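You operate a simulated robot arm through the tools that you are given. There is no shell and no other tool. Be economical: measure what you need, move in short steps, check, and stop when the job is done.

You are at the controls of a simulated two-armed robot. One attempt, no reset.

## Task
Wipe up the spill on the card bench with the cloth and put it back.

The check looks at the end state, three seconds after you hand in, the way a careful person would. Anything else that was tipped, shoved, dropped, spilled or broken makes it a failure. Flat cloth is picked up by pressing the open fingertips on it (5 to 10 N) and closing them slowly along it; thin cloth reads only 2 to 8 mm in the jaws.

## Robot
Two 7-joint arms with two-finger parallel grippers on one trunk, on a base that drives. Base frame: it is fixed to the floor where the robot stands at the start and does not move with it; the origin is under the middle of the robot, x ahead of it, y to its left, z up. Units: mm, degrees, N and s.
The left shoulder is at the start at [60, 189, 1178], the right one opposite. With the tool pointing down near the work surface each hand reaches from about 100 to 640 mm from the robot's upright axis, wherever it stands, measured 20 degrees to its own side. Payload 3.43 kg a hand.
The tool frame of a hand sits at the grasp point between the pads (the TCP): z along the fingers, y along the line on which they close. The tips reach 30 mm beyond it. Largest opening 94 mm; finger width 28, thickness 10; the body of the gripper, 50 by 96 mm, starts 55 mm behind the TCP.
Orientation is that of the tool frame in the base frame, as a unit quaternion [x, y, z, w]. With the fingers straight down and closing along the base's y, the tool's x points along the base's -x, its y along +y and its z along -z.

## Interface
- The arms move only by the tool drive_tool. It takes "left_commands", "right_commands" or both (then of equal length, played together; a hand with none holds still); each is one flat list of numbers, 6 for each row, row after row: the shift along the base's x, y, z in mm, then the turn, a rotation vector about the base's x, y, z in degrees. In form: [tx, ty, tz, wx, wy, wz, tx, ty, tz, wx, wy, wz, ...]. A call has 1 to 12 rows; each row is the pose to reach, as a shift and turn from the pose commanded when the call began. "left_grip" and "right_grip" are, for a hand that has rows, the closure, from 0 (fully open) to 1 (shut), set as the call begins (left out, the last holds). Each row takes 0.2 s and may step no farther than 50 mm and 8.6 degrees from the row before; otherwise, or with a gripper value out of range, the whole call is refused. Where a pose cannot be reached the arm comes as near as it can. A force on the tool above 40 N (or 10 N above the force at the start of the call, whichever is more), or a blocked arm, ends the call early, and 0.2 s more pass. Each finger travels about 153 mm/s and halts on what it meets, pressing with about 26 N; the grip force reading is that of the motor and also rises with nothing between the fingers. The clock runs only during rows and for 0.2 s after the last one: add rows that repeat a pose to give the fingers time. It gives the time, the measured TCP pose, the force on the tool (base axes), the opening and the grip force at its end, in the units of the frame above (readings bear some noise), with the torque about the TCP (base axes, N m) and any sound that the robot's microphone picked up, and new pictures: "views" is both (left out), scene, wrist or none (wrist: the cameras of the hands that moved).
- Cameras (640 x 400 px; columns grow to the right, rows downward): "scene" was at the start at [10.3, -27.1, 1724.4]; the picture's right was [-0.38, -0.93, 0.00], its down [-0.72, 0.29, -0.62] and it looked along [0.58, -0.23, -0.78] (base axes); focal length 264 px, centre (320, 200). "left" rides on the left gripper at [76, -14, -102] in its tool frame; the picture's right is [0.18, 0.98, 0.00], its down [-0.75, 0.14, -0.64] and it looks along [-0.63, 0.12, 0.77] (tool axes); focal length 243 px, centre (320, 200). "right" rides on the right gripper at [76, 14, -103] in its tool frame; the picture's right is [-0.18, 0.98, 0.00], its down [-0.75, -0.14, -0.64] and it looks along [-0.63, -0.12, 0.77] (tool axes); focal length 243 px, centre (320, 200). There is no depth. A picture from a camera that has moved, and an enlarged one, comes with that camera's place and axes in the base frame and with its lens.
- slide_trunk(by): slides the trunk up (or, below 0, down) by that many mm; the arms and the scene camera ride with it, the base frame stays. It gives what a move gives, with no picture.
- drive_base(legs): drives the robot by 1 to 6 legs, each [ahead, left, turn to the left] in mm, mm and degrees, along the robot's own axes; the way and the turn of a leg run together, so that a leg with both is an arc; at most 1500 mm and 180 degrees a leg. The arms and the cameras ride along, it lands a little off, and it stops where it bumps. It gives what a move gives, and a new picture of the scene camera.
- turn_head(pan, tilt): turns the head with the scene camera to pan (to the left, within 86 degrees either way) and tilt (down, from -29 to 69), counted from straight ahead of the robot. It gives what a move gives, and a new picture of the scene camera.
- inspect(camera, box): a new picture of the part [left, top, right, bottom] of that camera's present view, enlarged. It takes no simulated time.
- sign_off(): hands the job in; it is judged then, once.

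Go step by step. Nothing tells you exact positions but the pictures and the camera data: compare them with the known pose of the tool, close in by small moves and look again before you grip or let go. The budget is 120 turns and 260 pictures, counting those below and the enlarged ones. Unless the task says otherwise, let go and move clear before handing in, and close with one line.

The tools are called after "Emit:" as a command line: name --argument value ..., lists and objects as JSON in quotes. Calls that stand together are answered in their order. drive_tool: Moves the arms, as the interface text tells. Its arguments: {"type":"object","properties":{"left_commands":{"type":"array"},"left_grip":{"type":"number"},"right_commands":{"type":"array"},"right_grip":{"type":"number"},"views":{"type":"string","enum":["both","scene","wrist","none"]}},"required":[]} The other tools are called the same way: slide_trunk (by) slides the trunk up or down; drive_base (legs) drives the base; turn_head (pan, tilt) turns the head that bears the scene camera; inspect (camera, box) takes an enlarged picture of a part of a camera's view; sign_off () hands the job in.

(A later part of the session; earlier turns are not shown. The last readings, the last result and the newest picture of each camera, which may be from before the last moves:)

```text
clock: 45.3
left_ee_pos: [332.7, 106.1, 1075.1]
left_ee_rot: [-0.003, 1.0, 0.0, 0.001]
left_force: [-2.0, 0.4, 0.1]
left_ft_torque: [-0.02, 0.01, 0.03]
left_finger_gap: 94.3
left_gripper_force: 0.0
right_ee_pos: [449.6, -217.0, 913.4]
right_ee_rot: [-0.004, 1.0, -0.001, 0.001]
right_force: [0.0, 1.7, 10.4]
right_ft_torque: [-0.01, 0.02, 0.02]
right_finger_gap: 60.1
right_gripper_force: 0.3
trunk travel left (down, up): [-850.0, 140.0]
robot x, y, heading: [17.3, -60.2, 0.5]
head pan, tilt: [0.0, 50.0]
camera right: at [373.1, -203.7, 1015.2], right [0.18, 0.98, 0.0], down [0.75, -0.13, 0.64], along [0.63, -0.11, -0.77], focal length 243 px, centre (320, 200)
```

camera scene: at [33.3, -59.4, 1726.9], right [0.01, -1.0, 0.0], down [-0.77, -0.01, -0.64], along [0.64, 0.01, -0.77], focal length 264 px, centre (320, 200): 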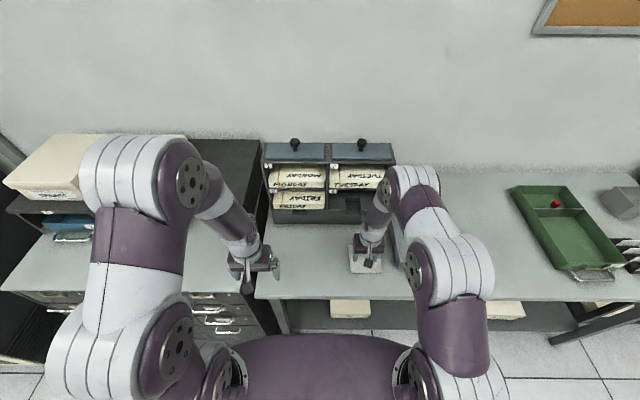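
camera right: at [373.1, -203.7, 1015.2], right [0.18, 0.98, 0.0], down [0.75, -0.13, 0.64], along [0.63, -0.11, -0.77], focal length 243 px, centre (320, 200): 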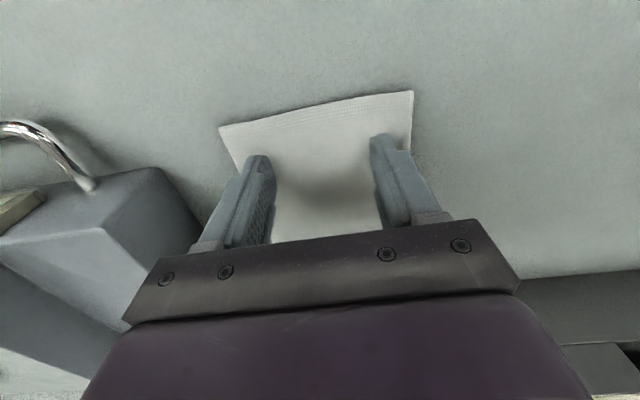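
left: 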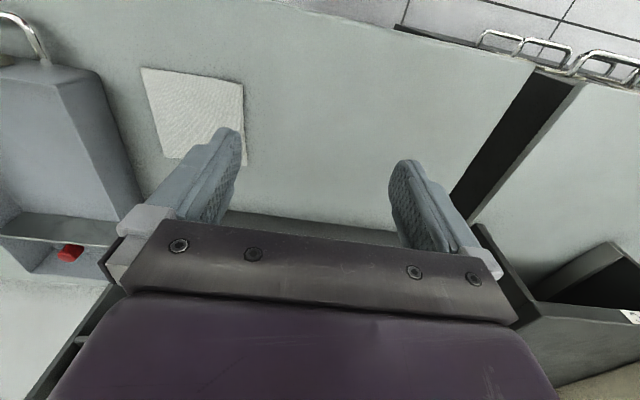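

Pressing at about 10 N with both fingers on the cloth. Now I'll close slowly in steps.

Emit:
drive_tool --right_commands '[0, 0, 0, 0, 0, 0]' --right_grip 0.45 --views "none"

Emit:
drive_tool --right_commands '[0, 0, 0, 0, 0, 0]' --right_grip 0.54 --views "none"

Emit:
drive_tool --right_commands '[0, 0, 0, 0, 0, 0]' --right_grip 0.63 --views "wrist"

```text
clock: 45.7
left_ee_pos: [332.4, 106.3, 1075.1]
left_ee_rot: [-0.003, 1.0, 0.0, 0.001]
left_force: [0.1, 0.3, 1.1]
left_ft_torque: [0.01, 0.04, 0.0]
left_finger_gap: 94.3
left_gripper_force: 0.1
right_ee_pos: [448.6, -217.9, 912.6]
right_ee_rot: [-0.005, 1.0, -0.001, 0.0]
right_force: [0.1, 0.2, 13.1]
right_ft_torque: [0.17, -0.01, 0.0]
right_finger_gap: 50.7
right_gripper_force: 0.0
trunk travel left (down, up): [-850.0, 140.0]
robot x, y, heading: [17.6, -62.3, 0.6]
head pan, tilt: [0.0, 50.0]
```

```text
clock: 46.1
left_ee_pos: [332.7, 106.5, 1076.0]
left_ee_rot: [-0.003, 1.0, 0.001, 0.001]
left_force: [0.3, 0.8, 0.2]
left_ft_torque: [0.02, -0.04, 0.0]
left_finger_gap: 93.9
left_gripper_force: 0.1
right_ee_pos: [449.3, -216.6, 911.7]
right_ee_rot: [-0.005, 1.0, -0.001, 0.0]
right_force: [-0.7, 0.0, 12.7]
right_ft_torque: [0.12, 0.06, 0.0]
right_finger_gap: 42.4
right_gripper_force: 0.2
trunk travel left (down, up): [-850.0, 140.0]
robot x, y, heading: [21.0, -59.7, 0.5]
head pan, tilt: [0.0, 50.0]
```

```text
clock: 46.5
left_ee_pos: [333.9, 106.1, 1076.1]
left_ee_rot: [-0.004, 1.0, -0.001, 0.001]
left_force: [-0.4, -0.6, 0.3]
left_ft_torque: [-0.04, -0.01, 0.0]
left_finger_gap: 93.9
left_gripper_force: 0.1
right_ee_pos: [448.8, -217.1, 912.9]
right_ee_rot: [-0.005, 1.0, -0.001, 0.001]
right_force: [0.6, 0.5, 13.0]
right_ft_torque: [0.17, -0.04, 0.02]
right_finger_gap: 33.8
right_gripper_force: 0.0
trunk travel left (down, up): [-850.0, 140.0]
robot x, y, heading: [18.4, -61.8, 0.5]
head pan, tilt: [0.0, 50.0]
camera right: at [372.5, -203.9, 1015.1], right [0.18, 0.98, 0.0], down [0.75, -0.13, 0.64], along [0.63, -0.11, -0.77], focal length 243 px, centre (320, 200)
```

right: 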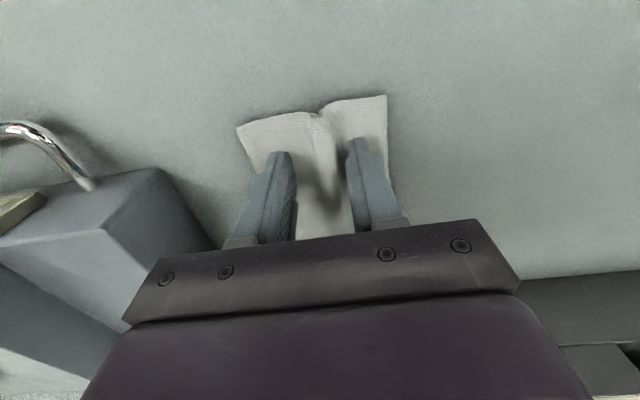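

The cloth is gathering into a ridge between the fingers, so I'll keep closing.

Emit:
drive_tool --right_commands '[0, 0, 0, 0, 0, 0]' --right_grip 0.72 --views "none"

Emit:
drive_tool --right_commands '[0, 0, 0, 0, 0, 0]' --right_grip 0.81 --views "none"

Emit:
drive_tool --right_commands '[0, 0, 0, 0, 0, 0]' --right_grip 0.9 --views "none"

Emit:
drive_tool --right_commands '[0, 0, 0, 0, 0, 0, 0, 0, 0, 0, 0, 0, 0, 0, 0, 0, 0, 0]' --right_grip 1.0 --views "wrist"

```text
clock: 46.9
left_ee_pos: [333.3, 105.2, 1076.1]
left_ee_rot: [-0.003, 1.0, 0.0, 0.0]
left_force: [-0.1, -0.4, -0.5]
left_ft_torque: [-0.02, -0.01, 0.04]
left_finger_gap: 94.0
left_gripper_force: 0.1
right_ee_pos: [448.4, -216.9, 910.6]
right_ee_rot: [-0.005, 1.0, -0.001, 0.0]
right_force: [0.1, -1.3, 13.2]
right_ft_torque: [0.15, 0.01, -0.04]
right_finger_gap: 25.3
right_gripper_force: 0.1
trunk travel left (down, up): [-850.0, 140.0]
robot x, y, heading: [18.4, -63.3, 0.3]
head pan, tilt: [0.0, 50.0]
```

```text
clock: 47.3
left_ee_pos: [332.7, 106.7, 1075.7]
left_ee_rot: [-0.004, 1.0, 0.0, 0.001]
left_force: [0.3, 0.3, -1.4]
left_ft_torque: [0.0, -0.01, -0.01]
left_finger_gap: 93.8
left_gripper_force: 0.1
right_ee_pos: [448.6, -217.5, 911.4]
right_ee_rot: [-0.005, 1.0, -0.001, 0.001]
right_force: [-0.7, 0.1, 12.5]
right_ft_torque: [0.16, 0.01, 0.02]
right_finger_gap: 16.7
right_gripper_force: 0.1
trunk travel left (down, up): [-850.0, 140.0]
robot x, y, heading: [18.8, -63.3, 0.6]
head pan, tilt: [0.0, 50.0]
```

```text
clock: 47.7
left_ee_pos: [332.7, 105.6, 1074.0]
left_ee_rot: [-0.003, 1.0, 0.0, 0.001]
left_force: [0.0, -0.7, 0.1]
left_ft_torque: [0.03, 0.01, 0.0]
left_finger_gap: 94.0
left_gripper_force: 0.0
right_ee_pos: [449.0, -218.6, 912.8]
right_ee_rot: [-0.004, 1.0, 0.0, 0.001]
right_force: [-0.2, -0.3, 13.0]
right_ft_torque: [0.11, 0.03, -0.05]
right_finger_gap: 8.6
right_gripper_force: 0.1
trunk travel left (down, up): [-850.0, 140.0]
robot x, y, heading: [17.2, -61.1, 0.6]
head pan, tilt: [0.0, 50.0]
```

```text
clock: 48.5
left_ee_pos: [333.4, 106.8, 1074.9]
left_ee_rot: [-0.004, 1.0, 0.0, 0.001]
left_force: [-1.1, 0.2, -0.3]
left_ft_torque: [0.01, 0.01, 0.06]
left_finger_gap: 94.0
left_gripper_force: 0.0
right_ee_pos: [448.6, -218.2, 912.3]
right_ee_rot: [-0.004, 1.0, 0.0, 0.001]
right_force: [0.4, 1.4, 13.9]
right_ft_torque: [0.1, 0.01, -0.03]
right_finger_gap: 3.8
right_gripper_force: 25.7
trunk travel left (down, up): [-850.0, 140.0]
robot x, y, heading: [17.9, -62.8, 0.7]
head pan, tilt: [0.0, 50.0]
camera right: at [372.4, -203.6, 1015.1], right [0.18, 0.98, 0.0], down [0.75, -0.13, 0.64], along [0.63, -0.11, -0.77], focal length 243 px, centre (320, 200)
```

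right: 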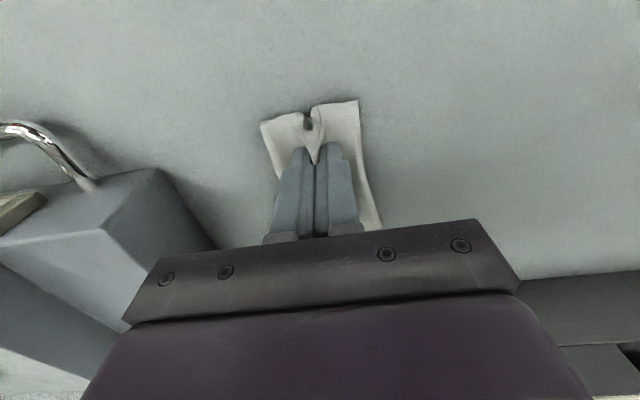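

The cloth is held with 3.8 mm in the jaws at 25.7 N. I'll lift and check.

Emit:
drive_tool --right_commands '[0, 0, 20, 0, 0, 0, 0, 0, 60, 0, 0, 0, -10, 0, 100, 0, 0, 0, -20, 0, 140, 0, 0, 0, -30, 0, 180, 0, 0, 0]' --views "both"

```text
clock: 49.7
left_ee_pos: [331.2, 107.7, 1076.4]
left_ee_rot: [-0.003, 1.0, 0.0, 0.001]
left_force: [-0.5, 0.3, 0.1]
left_ft_torque: [-0.01, -0.03, 0.02]
left_finger_gap: 93.8
left_gripper_force: 0.0
right_ee_pos: [417.1, -219.4, 1091.8]
right_ee_rot: [-0.005, 1.0, 0.0, 0.0]
right_force: [0.1, -0.6, -1.0]
right_ft_torque: [0.01, 0.02, -0.02]
right_finger_gap: 3.6
right_gripper_force: 26.3
trunk travel left (down, up): [-850.0, 140.0]
robot x, y, heading: [16.9, -62.1, 0.6]
head pan, tilt: [0.0, 50.0]
camera scene: at [33.4, -59.7, 1726.3], right [0.01, -1.0, 0.0], down [-0.77, -0.01, -0.64], along [0.64, 0.01, -0.77], focal length 264 px, centre (320, 200)
camera right: at [340.7, -205.7, 1195.3], right [0.18, 0.98, 0.0], down [0.75, -0.13, 0.64], along [0.63, -0.11, -0.77], focal length 243 px, centre (320, 200)
```

scene: 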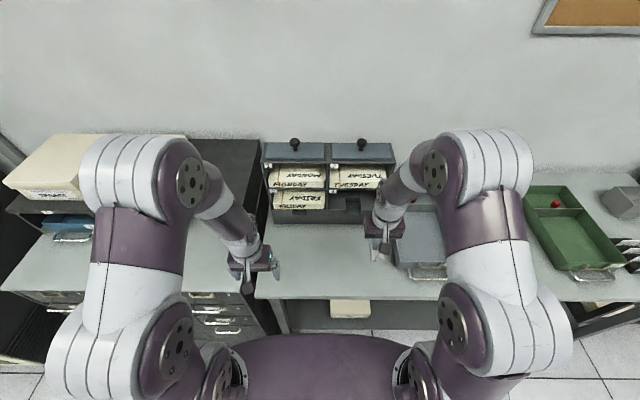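
right: 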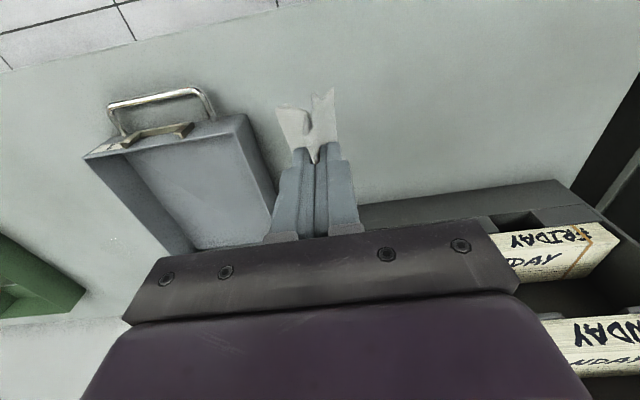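

The cloth is in hand. Now I'll drive right to the puddle.

Emit:
drive_base --legs '[[0, -440, -0.5]]'

Emit:
drive_tool --right_commands '[40, 0, -10, 0, 0, 0, 80, 0, -30, 0, 0, 0, 120, 0, -50, 0, 0, 0]' --views "wrist"

Emit:
inspect --camera "right" --box '[200, 60, 456, 220]'

```text
clock: 52.3
left_ee_pos: [336.9, -333.2, 1075.3]
left_ee_rot: [0.0, 1.0, 0.0, 0.0]
left_force: [-0.5, 0.6, -1.2]
left_ft_torque: [0.0, -0.02, -0.01]
left_finger_gap: 94.0
left_gripper_force: 0.0
right_ee_pos: [418.7, -659.3, 1091.5]
right_ee_rot: [0.0, 1.0, 0.0, 0.0]
right_force: [-0.2, 0.6, -0.2]
right_ft_torque: [0.0, -0.02, -0.01]
right_finger_gap: 4.0
right_gripper_force: 25.8
trunk travel left (down, up): [-850.0, 140.0]
robot x, y, heading: [19.1, -497.7, -0.1]
head pan, tilt: [0.0, 50.0]
camera scene: at [37.5, -496.3, 1726.3], right [0.0, -1.0, 0.0], down [-0.77, 0.0, -0.64], along [0.64, 0.0, -0.77], focal length 264 px, centre (320, 200)
```

scene: 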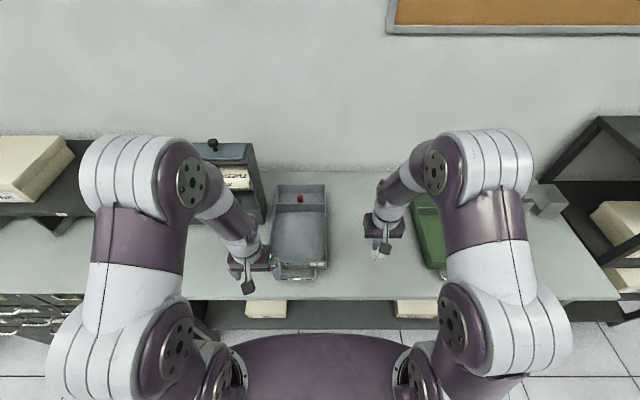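

```text
clock: 53.1
left_ee_pos: [338.2, -334.2, 1075.3]
left_ee_rot: [0.0, 1.0, 0.001, 0.0]
left_force: [-0.3, -0.3, -0.6]
left_ft_torque: [0.01, 0.01, -0.01]
left_finger_gap: 93.9
left_gripper_force: 0.0
right_ee_pos: [541.8, -661.3, 1039.5]
right_ee_rot: [-0.001, 1.0, 0.0, -0.001]
right_force: [-0.3, 0.8, 0.1]
right_ft_torque: [0.03, 0.0, 0.01]
right_finger_gap: 4.1
right_gripper_force: 26.3
trunk travel left (down, up): [-850.0, 140.0]
robot x, y, heading: [22.1, -499.1, -0.2]
head pan, tilt: [0.0, 50.0]
camera right: at [465.1, -646.8, 1142.4], right [0.18, 0.98, 0.0], down [0.75, -0.14, 0.64], along [0.63, -0.12, -0.77], focal length 243 px, centre (320, 200)
```

right: 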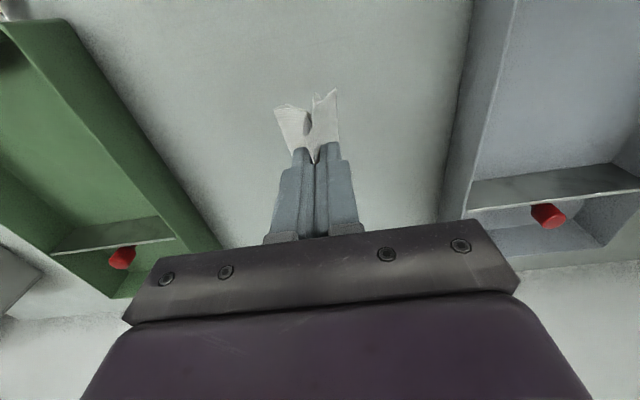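

```text
2.50 times, centred on (328, 140) of right
camera zoom: at [465.1, -646.8, 1142.4], right [0.18, 0.98, 0.0], down [0.75, -0.14, 0.64], along [0.63, -0.12, -0.77], focal length 606 px, centre (300, 350)
```

zoom: 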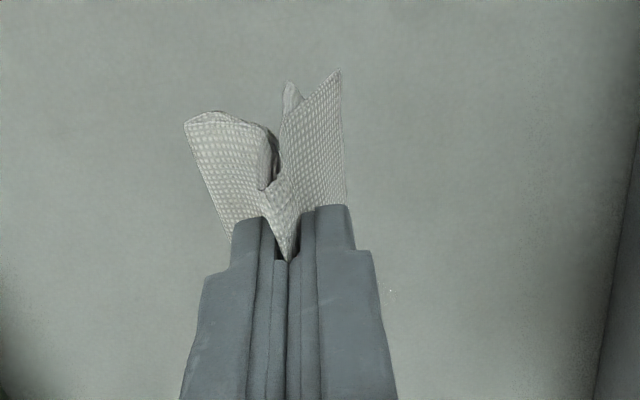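

The hand and cloth hang just short of the puddle. I need a little more reach, so I'll creep the base forward.

Emit:
drive_base --legs '[[30, 0, 0]]'

Emit:
turn_head --pan 0 --tilt 68

```text
clock: 54.0
left_ee_pos: [362.2, -333.9, 1076.2]
left_ee_rot: [-0.001, 1.0, 0.0, 0.003]
left_force: [-0.4, 0.9, 0.7]
left_ft_torque: [-0.01, -0.06, 0.0]
left_finger_gap: 94.2
left_gripper_force: 0.1
right_ee_pos: [564.4, -659.4, 1043.4]
right_ee_rot: [0.001, 1.0, 0.0, 0.003]
right_force: [-0.1, -0.1, 0.4]
right_ft_torque: [0.0, -0.07, -0.02]
right_finger_gap: 3.8
right_gripper_force: 26.3
trunk travel left (down, up): [-850.0, 140.0]
robot x, y, heading: [51.3, -496.4, -0.1]
head pan, tilt: [0.0, 50.0]
camera scene: at [59.1, -497.1, 1726.5], right [0.0, -1.0, 0.0], down [-0.76, 0.0, -0.65], along [0.65, 0.0, -0.76], focal length 264 px, centre (320, 200)
```

scene: 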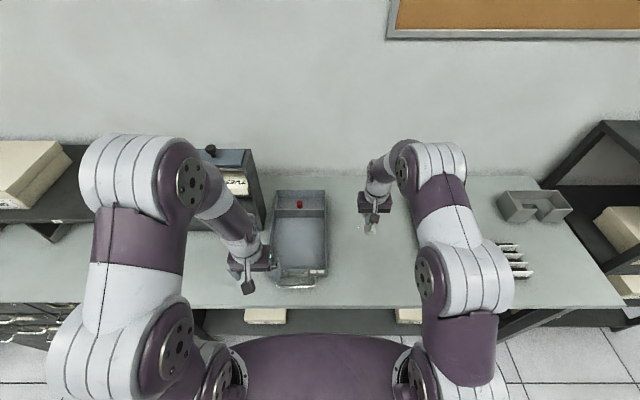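

```text
clock: 54.8
left_ee_pos: [366.7, -333.8, 1074.0]
left_ee_rot: [0.0, 1.0, 0.0, -0.001]
left_force: [-0.6, 0.1, -0.3]
left_ft_torque: [-0.02, 0.0, 0.01]
left_finger_gap: 93.9
left_gripper_force: 0.1
right_ee_pos: [570.2, -660.1, 1041.3]
right_ee_rot: [0.001, 1.0, 0.0, -0.001]
right_force: [-1.0, 0.7, -0.8]
right_ft_torque: [0.0, 0.05, 0.02]
right_finger_gap: 3.8
right_gripper_force: 26.0
trunk travel left (down, up): [-850.0, 140.0]
robot x, y, heading: [52.3, -497.0, 0.1]
head pan, tilt: [0.0, 68.0]
camera scene: at [49.5, -497.4, 1705.2], right [0.0, -1.0, 0.0], down [-0.93, 0.0, -0.37], along [0.37, 0.0, -0.93], focal length 264 px, centre (320, 200)
```

scene: 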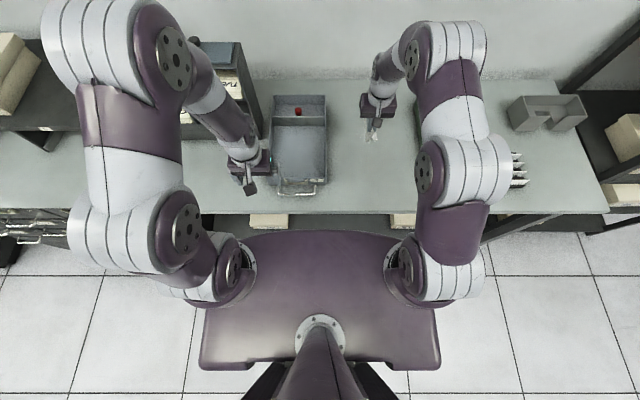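

The base is at x≈52 without a bump. Now I'll lower the cloth toward the far side of the puddle.

Emit:
drive_tool --right_commands '[30, -5, -20, 0, 0, 0, 60, -10, -40, 0, 0, 0, 90, -10, -60, 0, 0, 0, 105, -10, -80, 0, 0, 0, 105, -10, -100, 0, 0, 0]' --views "both"

```text
clock: 56.0
left_ee_pos: [367.7, -333.2, 1075.5]
left_ee_rot: [0.0, 1.0, 0.0, 0.0]
left_force: [-0.6, -0.7, 0.1]
left_ft_torque: [-0.01, -0.04, -0.02]
left_finger_gap: 94.0
left_gripper_force: 0.1
right_ee_pos: [672.8, -668.2, 940.2]
right_ee_rot: [0.0, 1.0, 0.0, 0.0]
right_force: [0.3, 0.3, 0.2]
right_ft_torque: [-0.01, -0.01, 0.02]
right_finger_gap: 3.7
right_gripper_force: 26.2
trunk travel left (down, up): [-850.0, 140.0]
robot x, y, heading: [53.4, -495.7, -0.0]
head pan, tilt: [0.0, 68.0]
camera scene: at [47.1, -497.3, 1705.2], right [0.0, -1.0, 0.0], down [-0.93, 0.0, -0.37], along [0.37, 0.0, -0.93], focal length 264 px, centre (320, 200)
camera right: at [596.6, -654.3, 1042.2], right [0.18, 0.98, 0.0], down [0.75, -0.14, 0.64], along [0.63, -0.12, -0.77], focal length 243 px, centre (320, 200)
```

scene: 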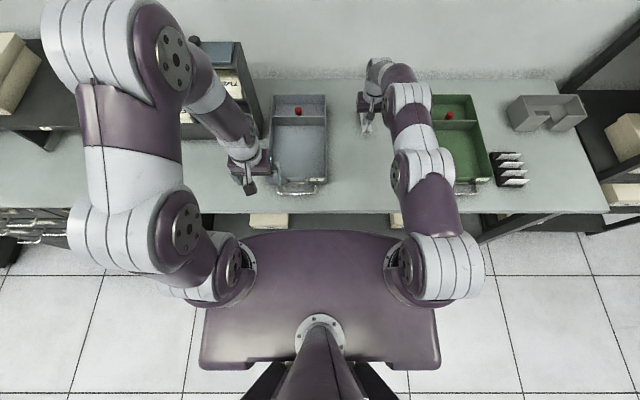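
right: 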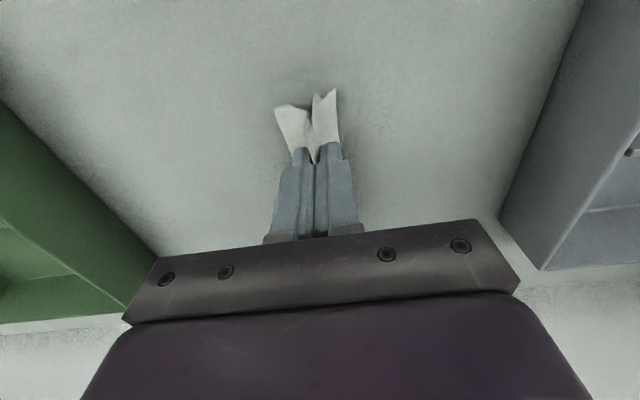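

Emit:
inspect --camera "right" --box '[192, 20, 448, 180]'

```text
2.50 times, centred on (320, 100) of right
camera zoom: at [596.6, -654.3, 1042.2], right [0.18, 0.98, 0.0], down [0.75, -0.14, 0.64], along [0.63, -0.12, -0.77], focal length 606 px, centre (320, 450)
```

zoom: 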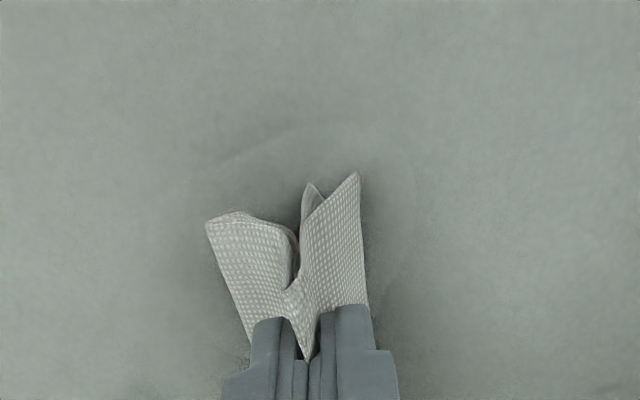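

I can see the film's outline faintly: centre about (660,-670), radius about 40. I'll press down to light contact now.

Emit:
drive_tool --right_commands '[5, 0, -10, 0, 0, 0, 5, 0, -18, 0, 0, 0, 5, 0, -22, 0, 0, 0, 5, 0, -25, 0, 0, 0, 5, 0, -25, 0, 0, 0]' --views "wrist"

```text
clock: 57.2
left_ee_pos: [365.5, -332.4, 1076.2]
left_ee_rot: [0.0, 1.0, 0.0, 0.0]
left_force: [-0.1, 0.7, 0.0]
left_ft_torque: [-0.03, -0.03, -0.01]
left_finger_gap: 93.8
left_gripper_force: 0.0
right_ee_pos: [670.3, -669.8, 916.3]
right_ee_rot: [0.0, 1.0, -0.001, 0.001]
right_force: [-1.2, 1.3, 4.1]
right_ft_torque: [0.02, 0.03, -0.01]
right_finger_gap: 3.9
right_gripper_force: 25.9
right hand out of reach, approached as far as the arm can: row 1, 2, 3, 4, 5
trunk travel left (down, up): [-850.0, 140.0]
robot x, y, heading: [51.4, -499.8, -0.2]
head pan, tilt: [0.0, 68.0]
camera right: at [594.9, -656.1, 1019.3], right [0.18, 0.98, 0.0], down [0.75, -0.14, 0.64], along [0.63, -0.12, -0.77], focal length 243 px, centre (320, 200)
```

right: 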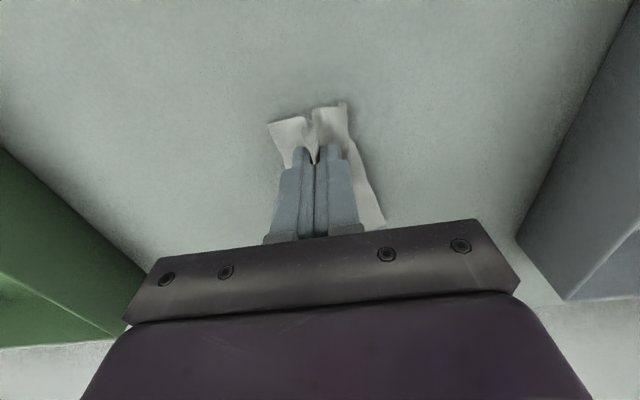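

Light contact at 4 N with the cloth spread as it was at pick-up. Now I'll wipe in zigzags from the far side inward.

Emit:
drive_tool --right_commands '[0, 20, -1.5, 0, 0, 0, 0, 40, -1.5, 0, 0, 0, 0, 60, -1.5, 0, 0, 0, -3, 30, -1.5, 0, 0, 0, -3, 0, -1.5, 0, 0, 0, -3, -30, -1.5, 0, 0, 0, -3, -60, -1.5, 0, 0, 0, -20, -60, -1.5, 0, 0, 0, -20, -30, -1.5, 0, 0, 0, -20, 0, -1.5, 0, 0, 0, -20, 30, -1.5, 0, 0, 0, -20, 60, -1.5, 0, 0, 0]' --views "wrist"

```text
clock: 59.8
left_ee_pos: [367.2, -331.7, 1075.7]
left_ee_rot: [0.0, 1.0, -0.002, 0.0]
left_force: [0.1, 0.2, 0.2]
left_ft_torque: [0.0, 0.01, 0.0]
left_finger_gap: 94.0
left_gripper_force: 0.0
right_ee_pos: [649.9, -609.7, 915.7]
right_ee_rot: [0.0, 1.0, -0.001, 0.0]
right_force: [-0.6, 0.2, 0.1]
right_ft_torque: [-0.06, -0.02, 0.04]
right_finger_gap: 3.7
right_gripper_force: 25.7
right hand out of reach, approached as far as the arm can: row 3
trunk travel left (down, up): [-850.0, 140.0]
robot x, y, heading: [44.8, -500.6, 0.2]
head pan, tilt: [0.0, 68.0]
camera right: at [573.9, -594.9, 1018.8], right [0.18, 0.98, 0.0], down [0.75, -0.14, 0.64], along [0.63, -0.12, -0.77], focal length 243 px, centre (320, 200)
```

right: 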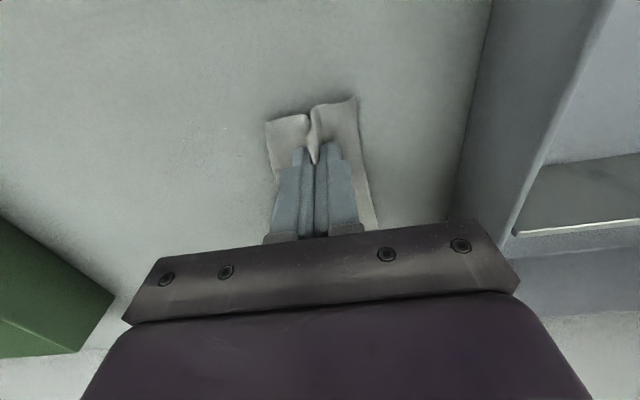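

The force has dropped to about 0, so I'll press a bit lower and repeat the passes over the whole area.

Emit:
drive_tool --right_commands '[0, 0, -2.5, 0, 0, 0, 0, -25, -2.5, 0, 0, 0, 0, -50, -2.5, 0, 0, 0]' --views "none"

```text
clock: 60.6
left_ee_pos: [366.9, -333.2, 1075.7]
left_ee_rot: [0.0, 1.0, 0.0, 0.001]
left_force: [-0.2, -0.9, 0.1]
left_ft_torque: [0.0, 0.01, -0.03]
left_finger_gap: 94.2
left_gripper_force: 0.1
right_ee_pos: [649.6, -659.4, 912.1]
right_ee_rot: [-0.001, 1.0, 0.001, 0.001]
right_force: [0.0, 2.4, 7.0]
right_ft_torque: [0.09, 0.03, 0.0]
right_finger_gap: 4.1
right_gripper_force: 26.5
trunk travel left (down, up): [-850.0, 140.0]
robot x, y, heading: [49.4, -497.9, 0.2]
head pan, tilt: [0.0, 68.0]
```

7 N is a good pressure. I'll make full passes at this height.

Emit:
drive_tool --right_commands '[0, -35, 0, 0, 0, 0, 0, -70, 0, 0, 0, 0, 18, -65, 0, 0, 0, 0, 18, -30, 0, 0, 0, 0, 18, 5, 0, 0, 0, 0, 18, 40, 0, 0, 0, 0, 8, 40, 0, 0, 0, 0, 8, 5, 0, 0, 0, 0, 8, -30, 0, 0, 0, 0, 8, -65, 0, 0, 0, 0, -10, -65, 0, 0, 0, 0, -10, -30, 0, 0, 0, 0]' --views "none"

Emit:
drive_tool --right_commands '[0, 35, 0, 0, 0, 0, 0, 70, 0, 0, 0, 0, -15, 70, 0, 0, 0, 0, -15, 35, 0, 0, 0, 0, -15, 0, 0, 0, 0, 0, -15, -35, 0, 0, 0, 0, -30, -35, 0, 0, 0, 0, -30, 0, 0, 0, 0, 0, -30, 35, 0, 0, 0, 0, -30, 70, 0, 0, 0, 0, -40, 70, 0, 0, 0, 0, -40, 35, 0, 0, 0, 0]' --views "wrist"

```text
clock: 63.2
left_ee_pos: [364.2, -332.0, 1075.9]
left_ee_rot: [0.001, 1.0, -0.001, 0.002]
left_force: [-0.3, 0.6, -0.3]
left_ft_torque: [0.0, 0.02, -0.03]
left_finger_gap: 94.0
left_gripper_force: 0.0
right_ee_pos: [638.3, -690.8, 913.0]
right_ee_rot: [0.0, 1.0, -0.001, 0.001]
right_force: [-3.2, -8.2, 25.0]
right_ft_torque: [-0.24, 0.21, 0.0]
right_finger_gap: 3.9
right_gripper_force: 26.0
trunk travel left (down, up): [-850.0, 140.0]
robot x, y, heading: [49.3, -499.1, 0.1]
head pan, tilt: [0.0, 68.0]
```

```text
clock: 65.8
left_ee_pos: [365.1, -333.3, 1076.0]
left_ee_rot: [0.0, 1.0, 0.0, 0.002]
left_force: [-0.2, -0.3, -0.1]
left_ft_torque: [0.0, 0.01, 0.01]
left_finger_gap: 94.0
left_gripper_force: 0.1
right_ee_pos: [598.7, -652.6, 911.9]
right_ee_rot: [-0.001, 1.0, 0.0, 0.0]
right_force: [-2.2, 7.8, 20.7]
right_ft_torque: [0.29, 0.12, -0.02]
right_finger_gap: 3.9
right_gripper_force: 25.9
trunk travel left (down, up): [-850.0, 140.0]
robot x, y, heading: [48.7, -498.9, 0.3]
head pan, tilt: [0.0, 68.0]
camera right: at [522.8, -638.9, 1015.5], right [0.18, 0.98, 0.0], down [0.75, -0.14, 0.64], along [0.63, -0.12, -0.77], focal length 243 px, centre (320, 200)
```

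right: 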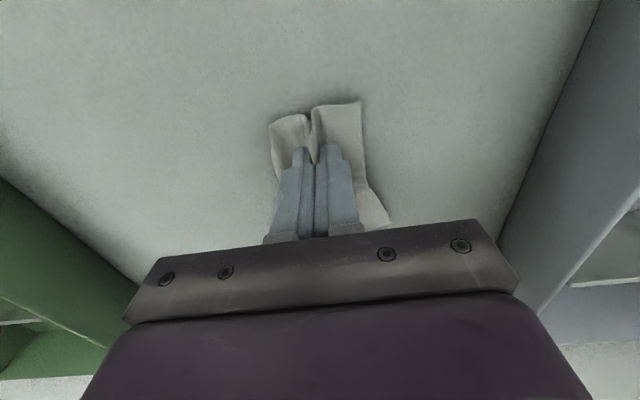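

Passes done. I'll lift off and look for remaining film.

Emit:
drive_tool --right_commands '[0, 0, 30, 0, 0, 0, 10, 0, 70, 0, 0, 0, 20, -15, 105, 0, 0, 0, 25, -30, 140, 0, 0, 0]' --views "wrist"

Emit:
inspect --camera "right" --box '[200, 0, 520, 200]'

Emit:
inspect --camera "scene" --box '[320, 70, 448, 150]'

```text
clock: 66.8
left_ee_pos: [365.3, -333.0, 1075.2]
left_ee_rot: [0.0, 1.0, 0.0, 0.001]
left_force: [-0.4, -0.2, 0.6]
left_ft_torque: [0.01, -0.03, 0.04]
left_finger_gap: 94.1
left_gripper_force: 0.2
right_ee_pos: [623.1, -686.2, 1050.6]
right_ee_rot: [0.0, 1.0, 0.0, 0.001]
right_force: [-0.4, 0.2, -0.2]
right_ft_torque: [0.0, 0.03, -0.02]
right_finger_gap: 3.6
right_gripper_force: 25.7
trunk travel left (down, up): [-850.0, 140.0]
robot x, y, heading: [50.1, -498.7, 0.2]
head pan, tilt: [0.0, 68.0]
camera right: at [547.4, -670.8, 1154.1], right [0.18, 0.98, 0.0], down [0.75, -0.14, 0.64], along [0.63, -0.12, -0.77], focal length 243 px, centre (320, 200)
```

right: 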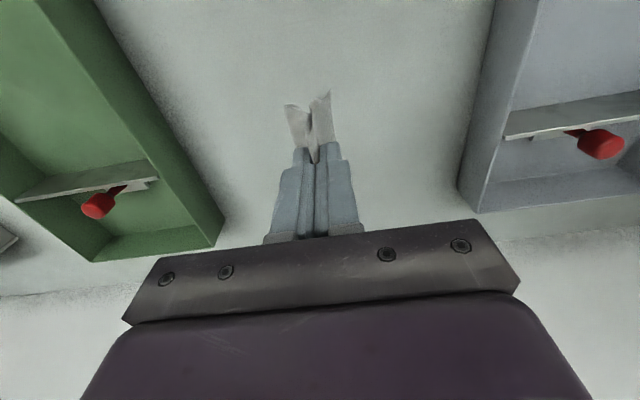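

```text
2.00 times, centred on (360, 100) of right
camera zoom: at [547.4, -670.8, 1154.1], right [0.18, 0.98, 0.0], down [0.75, -0.14, 0.64], along [0.63, -0.12, -0.77], focal length 485 px, centre (240, 400)
```

zoom: 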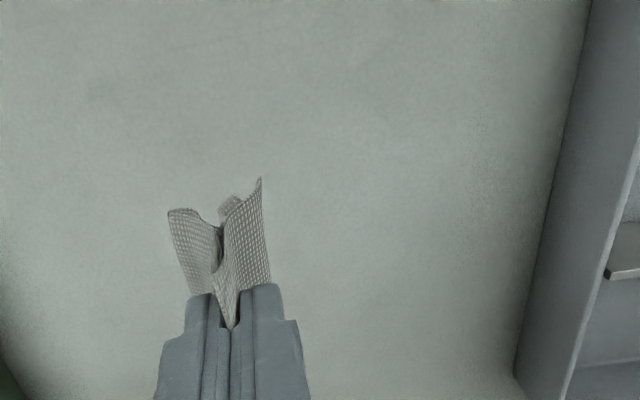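

```text
5.00 times, centred on (384, 110) of scene
camera zoom: at [46.3, -497.7, 1705.1], right [0.0, -1.0, 0.0], down [-0.93, 0.0, -0.38], along [0.38, 0.0, -0.93], focal length 1321 px, centre (0, 650)
```

zoom: 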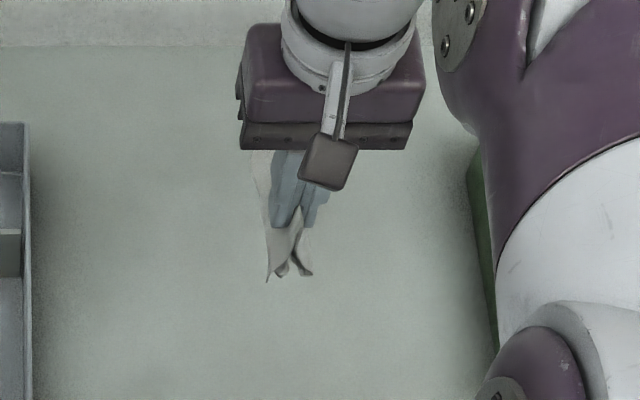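

The cloth still hides part of the area, so I'll retract the hand and check from the scene camera at the earlier viewpoint.

Emit:
drive_tool --right_commands '[-40, -5, 10, 0, 0, 0, -80, -10, 20, 0, 0, 0, -120, -20, 30, 0, 0, 0, -160, -40, 40, 0, 0, 0, -200, -60, 40, 0, 0, 0, -240, -80, 40, 0, 0, 0]' --views "none"

Emit:
turn_head --pan 0 --tilt 50

Emit:
inspect --camera "scene" --box '[325, 160, 453, 240]'

Emit:
inspect --camera "right" --box '[0, 0, 640, 400]'

```text
clock: 68.2
left_ee_pos: [366.1, -332.7, 1076.2]
left_ee_rot: [-0.001, 1.0, 0.0, 0.0]
left_force: [-0.3, 0.3, -0.1]
left_ft_torque: [-0.03, -0.02, -0.02]
left_finger_gap: 94.1
left_gripper_force: 0.1
right_ee_pos: [382.2, -766.2, 1091.7]
right_ee_rot: [-0.001, 1.0, -0.001, 0.0]
right_force: [-0.1, -0.2, -0.7]
right_ft_torque: [0.01, -0.04, 0.01]
right_finger_gap: 4.1
right_gripper_force: 26.2
trunk travel left (down, up): [-850.0, 140.0]
robot x, y, heading: [47.6, -495.1, -0.1]
head pan, tilt: [0.0, 68.0]
```

```text
clock: 69.0
left_ee_pos: [366.4, -333.0, 1075.1]
left_ee_rot: [0.0, 1.0, 0.001, 0.0]
left_force: [-0.4, 0.2, -0.1]
left_ft_torque: [0.02, 0.02, -0.03]
left_finger_gap: 93.8
left_gripper_force: 0.1
right_ee_pos: [384.6, -766.0, 1090.6]
right_ee_rot: [0.0, 1.0, 0.0, 0.0]
right_force: [-0.6, 0.1, 0.0]
right_ft_torque: [0.0, 0.0, 0.0]
right_finger_gap: 3.8
right_gripper_force: 25.8
trunk travel left (down, up): [-850.0, 140.0]
robot x, y, heading: [49.4, -502.0, -0.0]
head pan, tilt: [0.0, 50.0]
camera scene: at [67.5, -497.2, 1726.3], right [0.0, -1.0, 0.0], down [-0.77, 0.0, -0.64], along [0.64, 0.0, -0.77], focal length 264 px, centre (320, 200)
```

scene: 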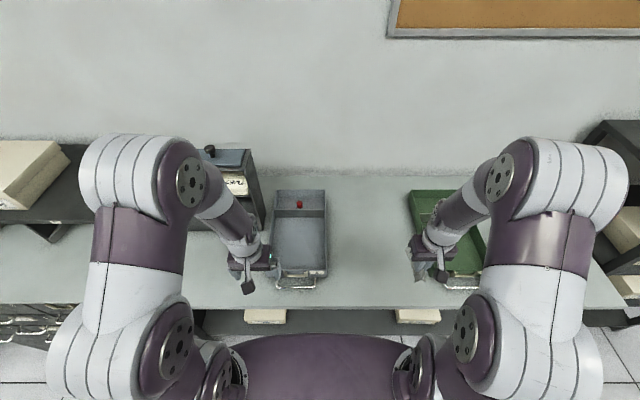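

```text
5.00 times, centred on (389, 200) of scene
camera zoom: at [67.5, -497.2, 1726.3], right [0.0, -1.0, 0.0], down [-0.77, 0.0, -0.64], along [0.64, 0.0, -0.77], focal length 1321 px, centre (-25, 200)
```

zoom: 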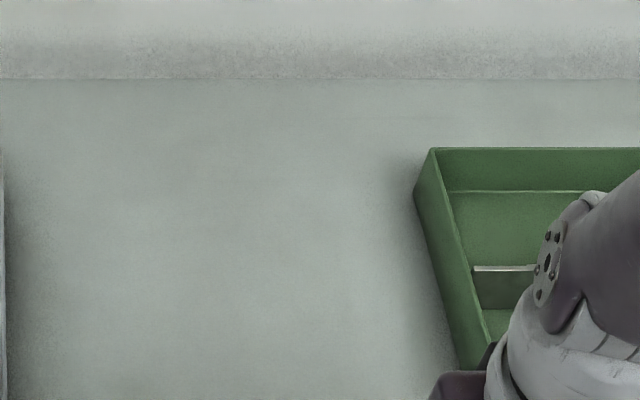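

```text
1.00 times, centred on (320, 200) of right
camera zoom: at [308.5, -751.8, 1194.5], right [0.18, 0.98, 0.0], down [0.75, -0.14, 0.64], along [0.63, -0.12, -0.77], focal length 243 px, centre (320, 200)
```

zoom: 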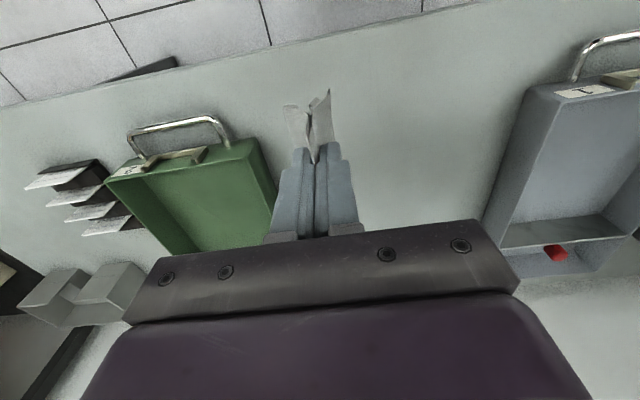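

No sparkles remain from here. I'll back up to the original viewpoint, where the sparkles showed before, and confirm.

Emit:
drive_base --legs '[[-33, 0, 0]]'

Emit:
inspect --camera "scene" --box '[325, 170, 421, 230]'

Emit:
inspect --camera "scene" --box '[325, 200, 421, 260]'

```text
clock: 69.8
left_ee_pos: [339.4, -332.6, 1073.9]
left_ee_rot: [0.0, 1.0, 0.0, -0.003]
left_force: [0.4, -1.3, 1.1]
left_ft_torque: [0.01, 0.05, -0.02]
left_finger_gap: 93.9
left_gripper_force: 0.1
right_ee_pos: [355.8, -766.3, 1090.1]
right_ee_rot: [0.0, 1.0, -0.001, -0.003]
right_force: [0.1, 0.3, -0.3]
right_ft_torque: [-0.01, 0.02, 0.01]
right_finger_gap: 3.7
right_gripper_force: 25.9
trunk travel left (down, up): [-850.0, 140.0]
robot x, y, heading: [18.5, -498.3, 0.4]
head pan, tilt: [0.0, 50.0]
camera scene: at [42.8, -497.5, 1726.1], right [0.0, -1.0, 0.0], down [-0.77, 0.0, -0.64], along [0.64, 0.0, -0.77], focal length 264 px, centre (320, 200)
```

scene: 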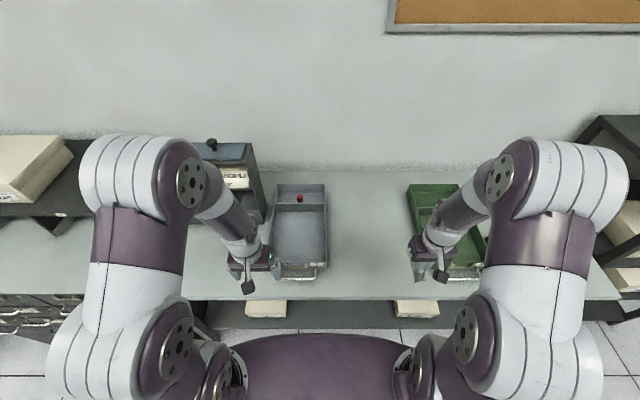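

```text
6.67 times, centred on (373, 200) of scene
camera zoom: at [42.8, -497.5, 1726.1], right [0.0, -1.0, 0.0], down [-0.77, 0.0, -0.64], along [0.64, 0.0, -0.77], focal length 1761 px, centre (-33, 200)
```

zoom: 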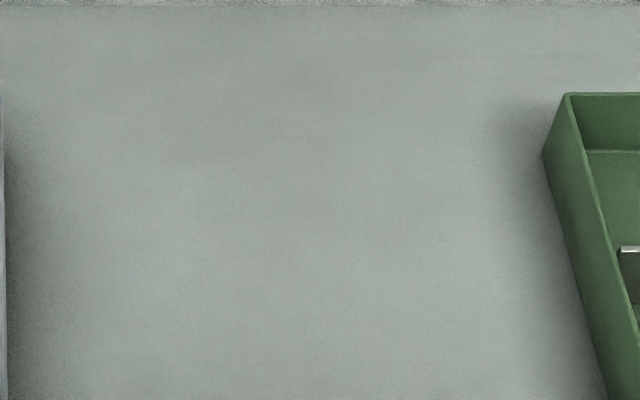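

```text
6.67 times, centred on (373, 230) of scene
camera zoom: at [42.8, -497.5, 1726.1], right [0.0, -1.0, 0.0], down [-0.77, 0.0, -0.64], along [0.64, 0.0, -0.77], focal length 1761 px, centre (-33, 0)
```

zoom: 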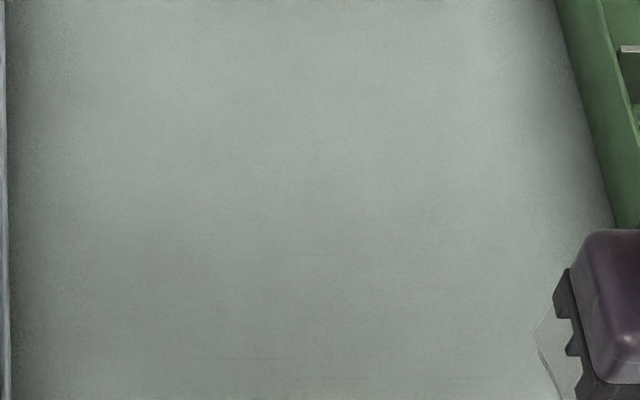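

The spill is gone. Now I'll drive back to the cloth's spot and bring the hand over where I gripped it (449,-218).

Emit:
drive_base --legs '[[0, 436, 0]]'

```text
clock: 72.5
left_ee_pos: [333.3, 103.7, 1075.9]
left_ee_rot: [0.001, 1.0, 0.001, 0.0]
left_force: [0.1, 0.3, 0.2]
left_ft_torque: [-0.04, 0.02, 0.0]
left_finger_gap: 93.8
left_gripper_force: 0.0
right_ee_pos: [351.0, -329.4, 1092.0]
right_ee_rot: [-0.001, 1.0, 0.0, 0.0]
right_force: [0.1, -0.6, -0.2]
right_ft_torque: [0.0, -0.03, 0.0]
right_finger_gap: 3.9
right_gripper_force: 25.8
trunk travel left (down, up): [-850.0, 140.0]
robot x, y, heading: [16.7, -63.1, -0.2]
head pan, tilt: [0.0, 50.0]
camera scene: at [34.6, -60.9, 1726.3], right [0.0, -1.0, 0.0], down [-0.77, 0.0, -0.64], along [0.64, 0.0, -0.77], focal length 264 px, centre (320, 200)
```

scene: 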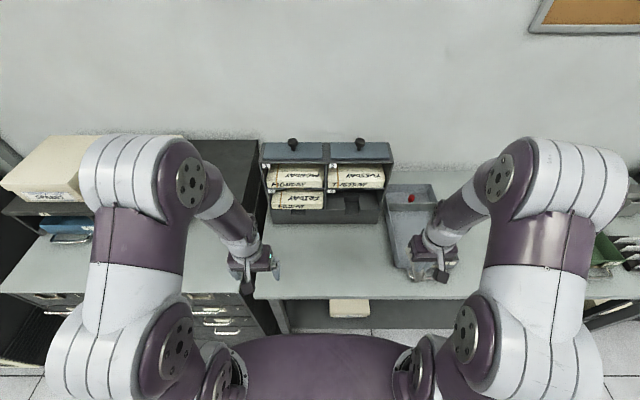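

Emit:
drive_tool --right_commands '[27, 30, 0, 0, 0, 0, 54, 60, 0, 0, 0, 0, 80, 85, -15, 0, 0, 0, 105, 111, -40, 0, 0, 0, 110, 111, -80, 0, 0, 0, 112, 111, -120, 0, 0, 0]' --views "wrist"

Emit:
drive_tool --right_commands '[-2, 0, -20, 0, 0, 0, -6, 0, -35, 0, 0, 0, -10, 0, -48, 0, 0, 0, -14, 0, -56, 0, 0, 0, -14, 0, -58, 0, 0, 0, -14, 0, -58, 0, 0, 0]' --views "wrist"

```text
clock: 73.9
left_ee_pos: [334.7, 103.1, 1075.3]
left_ee_rot: [0.0, 1.0, 0.0, 0.0]
left_force: [0.6, 0.5, -1.1]
left_ft_torque: [0.0, -0.01, 0.01]
left_finger_gap: 93.8
left_gripper_force: 0.0
right_ee_pos: [466.9, -218.3, 969.8]
right_ee_rot: [-0.001, 1.0, 0.0, -0.001]
right_force: [-0.1, 1.0, -0.6]
right_ft_torque: [-0.01, 0.02, 0.01]
right_finger_gap: 3.7
right_gripper_force: 25.7
trunk travel left (down, up): [-850.0, 140.0]
robot x, y, heading: [15.7, -59.7, -0.1]
head pan, tilt: [0.0, 50.0]
camera right: at [390.3, -205.3, 1072.3], right [0.18, 0.98, 0.0], down [0.75, -0.14, 0.64], along [0.63, -0.12, -0.77], focal length 243 px, centre (320, 200)
```

right: 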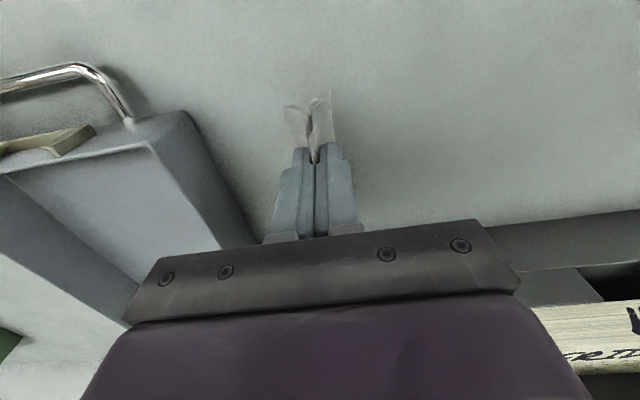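

```text
clock: 75.3
left_ee_pos: [332.0, 104.0, 1076.2]
left_ee_rot: [0.0, 1.0, 0.0, 0.001]
left_force: [-0.1, -0.5, 0.1]
left_ft_torque: [0.0, 0.04, -0.02]
left_finger_gap: 94.0
left_gripper_force: 0.2
right_ee_pos: [449.2, -218.0, 915.2]
right_ee_rot: [-0.001, 1.0, 0.0, 0.002]
right_force: [0.1, -1.3, 15.3]
right_ft_torque: [-0.07, -0.07, 0.04]
right_finger_gap: 3.6
right_gripper_force: 25.8
trunk travel left (down, up): [-850.0, 140.0]
robot x, y, heading: [18.0, -60.7, 0.1]
head pan, tilt: [0.0, 50.0]
camera right: at [373.2, -203.8, 1017.0], right [0.18, 0.98, 0.0], down [0.75, -0.14, 0.64], along [0.63, -0.12, -0.76], focal length 243 px, centre (320, 200)
```

right: 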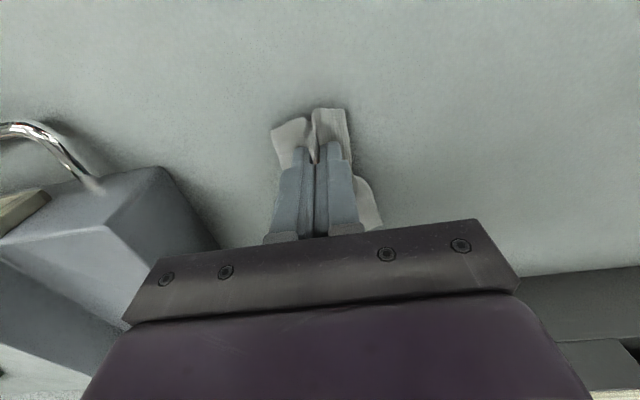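

The cloth is down at its old place with about 15 N. I'll open slowly while pressing, to spread it flat again.

Emit:
drive_tool --right_commands '[0, 0, 0, 0, 0, 0]' --right_grip 0.9 --views "none"

Emit:
drive_tool --right_commands '[0, 0, 0, 0, 0, 0]' --right_grip 0.8 --views "none"

Emit:
drive_tool --right_commands '[0, 0, 0, 0, 0, 0]' --right_grip 0.7 --views "wrist"

```text
clock: 75.7
left_ee_pos: [332.3, 105.0, 1075.9]
left_ee_rot: [0.001, 1.0, 0.0, 0.0]
left_force: [0.0, 0.6, 0.1]
left_ft_torque: [-0.05, -0.01, 0.03]
left_finger_gap: 93.9
left_gripper_force: 0.1
right_ee_pos: [449.2, -217.9, 914.3]
right_ee_rot: [-0.002, 1.0, 0.0, 0.001]
right_force: [2.6, 1.0, 15.2]
right_ft_torque: [0.0, -0.09, 0.03]
right_finger_gap: 8.1
right_gripper_force: 0.2
trunk travel left (down, up): [-850.0, 140.0]
robot x, y, heading: [16.8, -63.1, -0.1]
head pan, tilt: [0.0, 50.0]
```

```text
clock: 76.1
left_ee_pos: [334.3, 104.7, 1075.0]
left_ee_rot: [0.0, 1.0, 0.0, 0.001]
left_force: [0.6, -0.5, -0.6]
left_ft_torque: [-0.02, 0.01, 0.0]
left_finger_gap: 94.1
left_gripper_force: 0.1
right_ee_pos: [447.8, -217.0, 913.9]
right_ee_rot: [-0.001, 1.0, 0.0, 0.001]
right_force: [0.8, -0.3, 14.2]
right_ft_torque: [0.05, -0.09, 0.0]
right_finger_gap: 17.0
right_gripper_force: 0.2
trunk travel left (down, up): [-850.0, 140.0]
robot x, y, heading: [16.7, -63.3, 0.2]
head pan, tilt: [0.0, 50.0]
```

```text
clock: 76.5
left_ee_pos: [333.6, 103.3, 1074.7]
left_ee_rot: [0.0, 1.0, -0.001, 0.001]
left_force: [-0.2, 0.6, 0.3]
left_ft_torque: [0.0, -0.02, 0.02]
left_finger_gap: 94.1
left_gripper_force: 0.0
right_ee_pos: [448.6, -218.7, 913.7]
right_ee_rot: [-0.001, 1.0, 0.0, 0.0]
right_force: [0.6, -2.2, 12.4]
right_ft_torque: [0.17, 0.01, 0.03]
right_finger_gap: 26.7
right_gripper_force: 0.0
trunk travel left (down, up): [-850.0, 140.0]
robot x, y, heading: [16.8, -63.5, 0.0]
head pan, tilt: [0.0, 50.0]
camera right: at [372.3, -204.2, 1016.5], right [0.18, 0.98, 0.0], down [0.75, -0.14, 0.64], along [0.63, -0.12, -0.77], focal length 243 px, centre (320, 200)
```

right: 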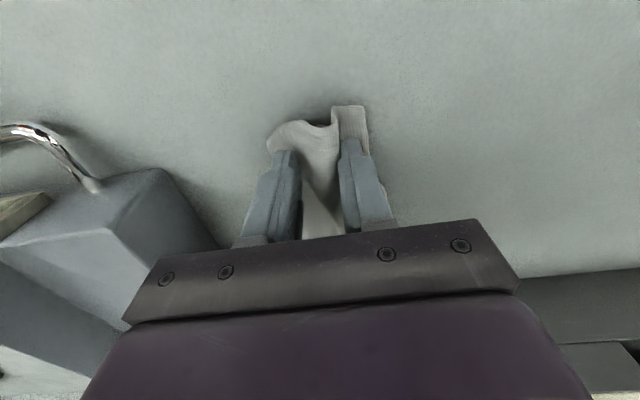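

It is spreading out well, so I'll continue.

Emit:
drive_tool --right_commands '[0, 0, 0, 0, 0, 0]' --right_grip 0.6 --views "none"

Emit:
drive_tool --right_commands '[0, 0, 0, 0, 0, 0]' --right_grip 0.5 --views "none"

Emit:
drive_tool --right_commands '[0, 0, 0, 0, 0, 0]' --right_grip 0.4 --views "wrist"

```text
clock: 76.9
left_ee_pos: [333.0, 103.9, 1076.5]
left_ee_rot: [0.0, 1.0, 0.0, 0.001]
left_force: [0.2, -0.3, 0.9]
left_ft_torque: [-0.01, -0.02, 0.02]
left_finger_gap: 94.1
left_gripper_force: 0.1
right_ee_pos: [449.3, -218.4, 913.5]
right_ee_rot: [-0.001, 1.0, 0.0, 0.0]
right_force: [-0.5, -3.5, 10.4]
right_ft_torque: [0.16, -0.01, -0.03]
right_finger_gap: 35.6
right_gripper_force: 0.1
trunk travel left (down, up): [-850.0, 140.0]
robot x, y, heading: [17.4, -60.4, -0.1]
head pan, tilt: [0.0, 50.0]
```

```text
clock: 77.3
left_ee_pos: [333.7, 104.1, 1075.0]
left_ee_rot: [0.0, 1.0, 0.0, 0.001]
left_force: [-0.3, -0.7, -0.3]
left_ft_torque: [0.0, 0.0, 0.01]
left_finger_gap: 94.1
left_gripper_force: 0.1
right_ee_pos: [448.3, -218.3, 913.8]
right_ee_rot: [-0.001, 1.0, 0.0, 0.0]
right_force: [-0.4, -1.9, 7.1]
right_ft_torque: [0.16, -0.01, 0.02]
right_finger_gap: 45.8
right_gripper_force: 0.0
trunk travel left (down, up): [-850.0, 140.0]
robot x, y, heading: [15.4, -59.5, 0.1]
head pan, tilt: [0.0, 50.0]
```

```text
clock: 77.7
left_ee_pos: [334.7, 104.7, 1075.5]
left_ee_rot: [0.0, 1.0, -0.001, 0.001]
left_force: [0.1, 0.5, 0.4]
left_ft_torque: [-0.01, -0.01, -0.01]
left_finger_gap: 93.9
left_gripper_force: 0.2
right_ee_pos: [448.5, -218.4, 912.9]
right_ee_rot: [-0.001, 1.0, 0.001, 0.001]
right_force: [-1.1, -1.2, 6.0]
right_ft_torque: [0.14, 0.0, 0.0]
right_finger_gap: 55.3
right_gripper_force: 0.1
trunk travel left (down, up): [-850.0, 140.0]
robot x, y, heading: [17.4, -59.4, -0.3]
head pan, tilt: [0.0, 50.0]
camera right: at [372.8, -204.0, 1016.3], right [0.18, 0.98, 0.0], down [0.75, -0.14, 0.64], along [0.63, -0.12, -0.77], focal length 243 px, centre (320, 200)
```

right: 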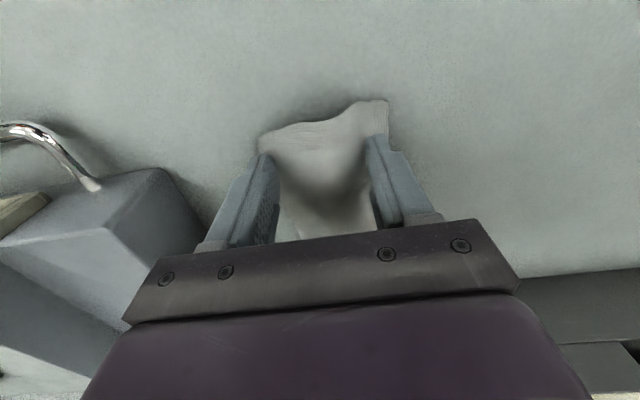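

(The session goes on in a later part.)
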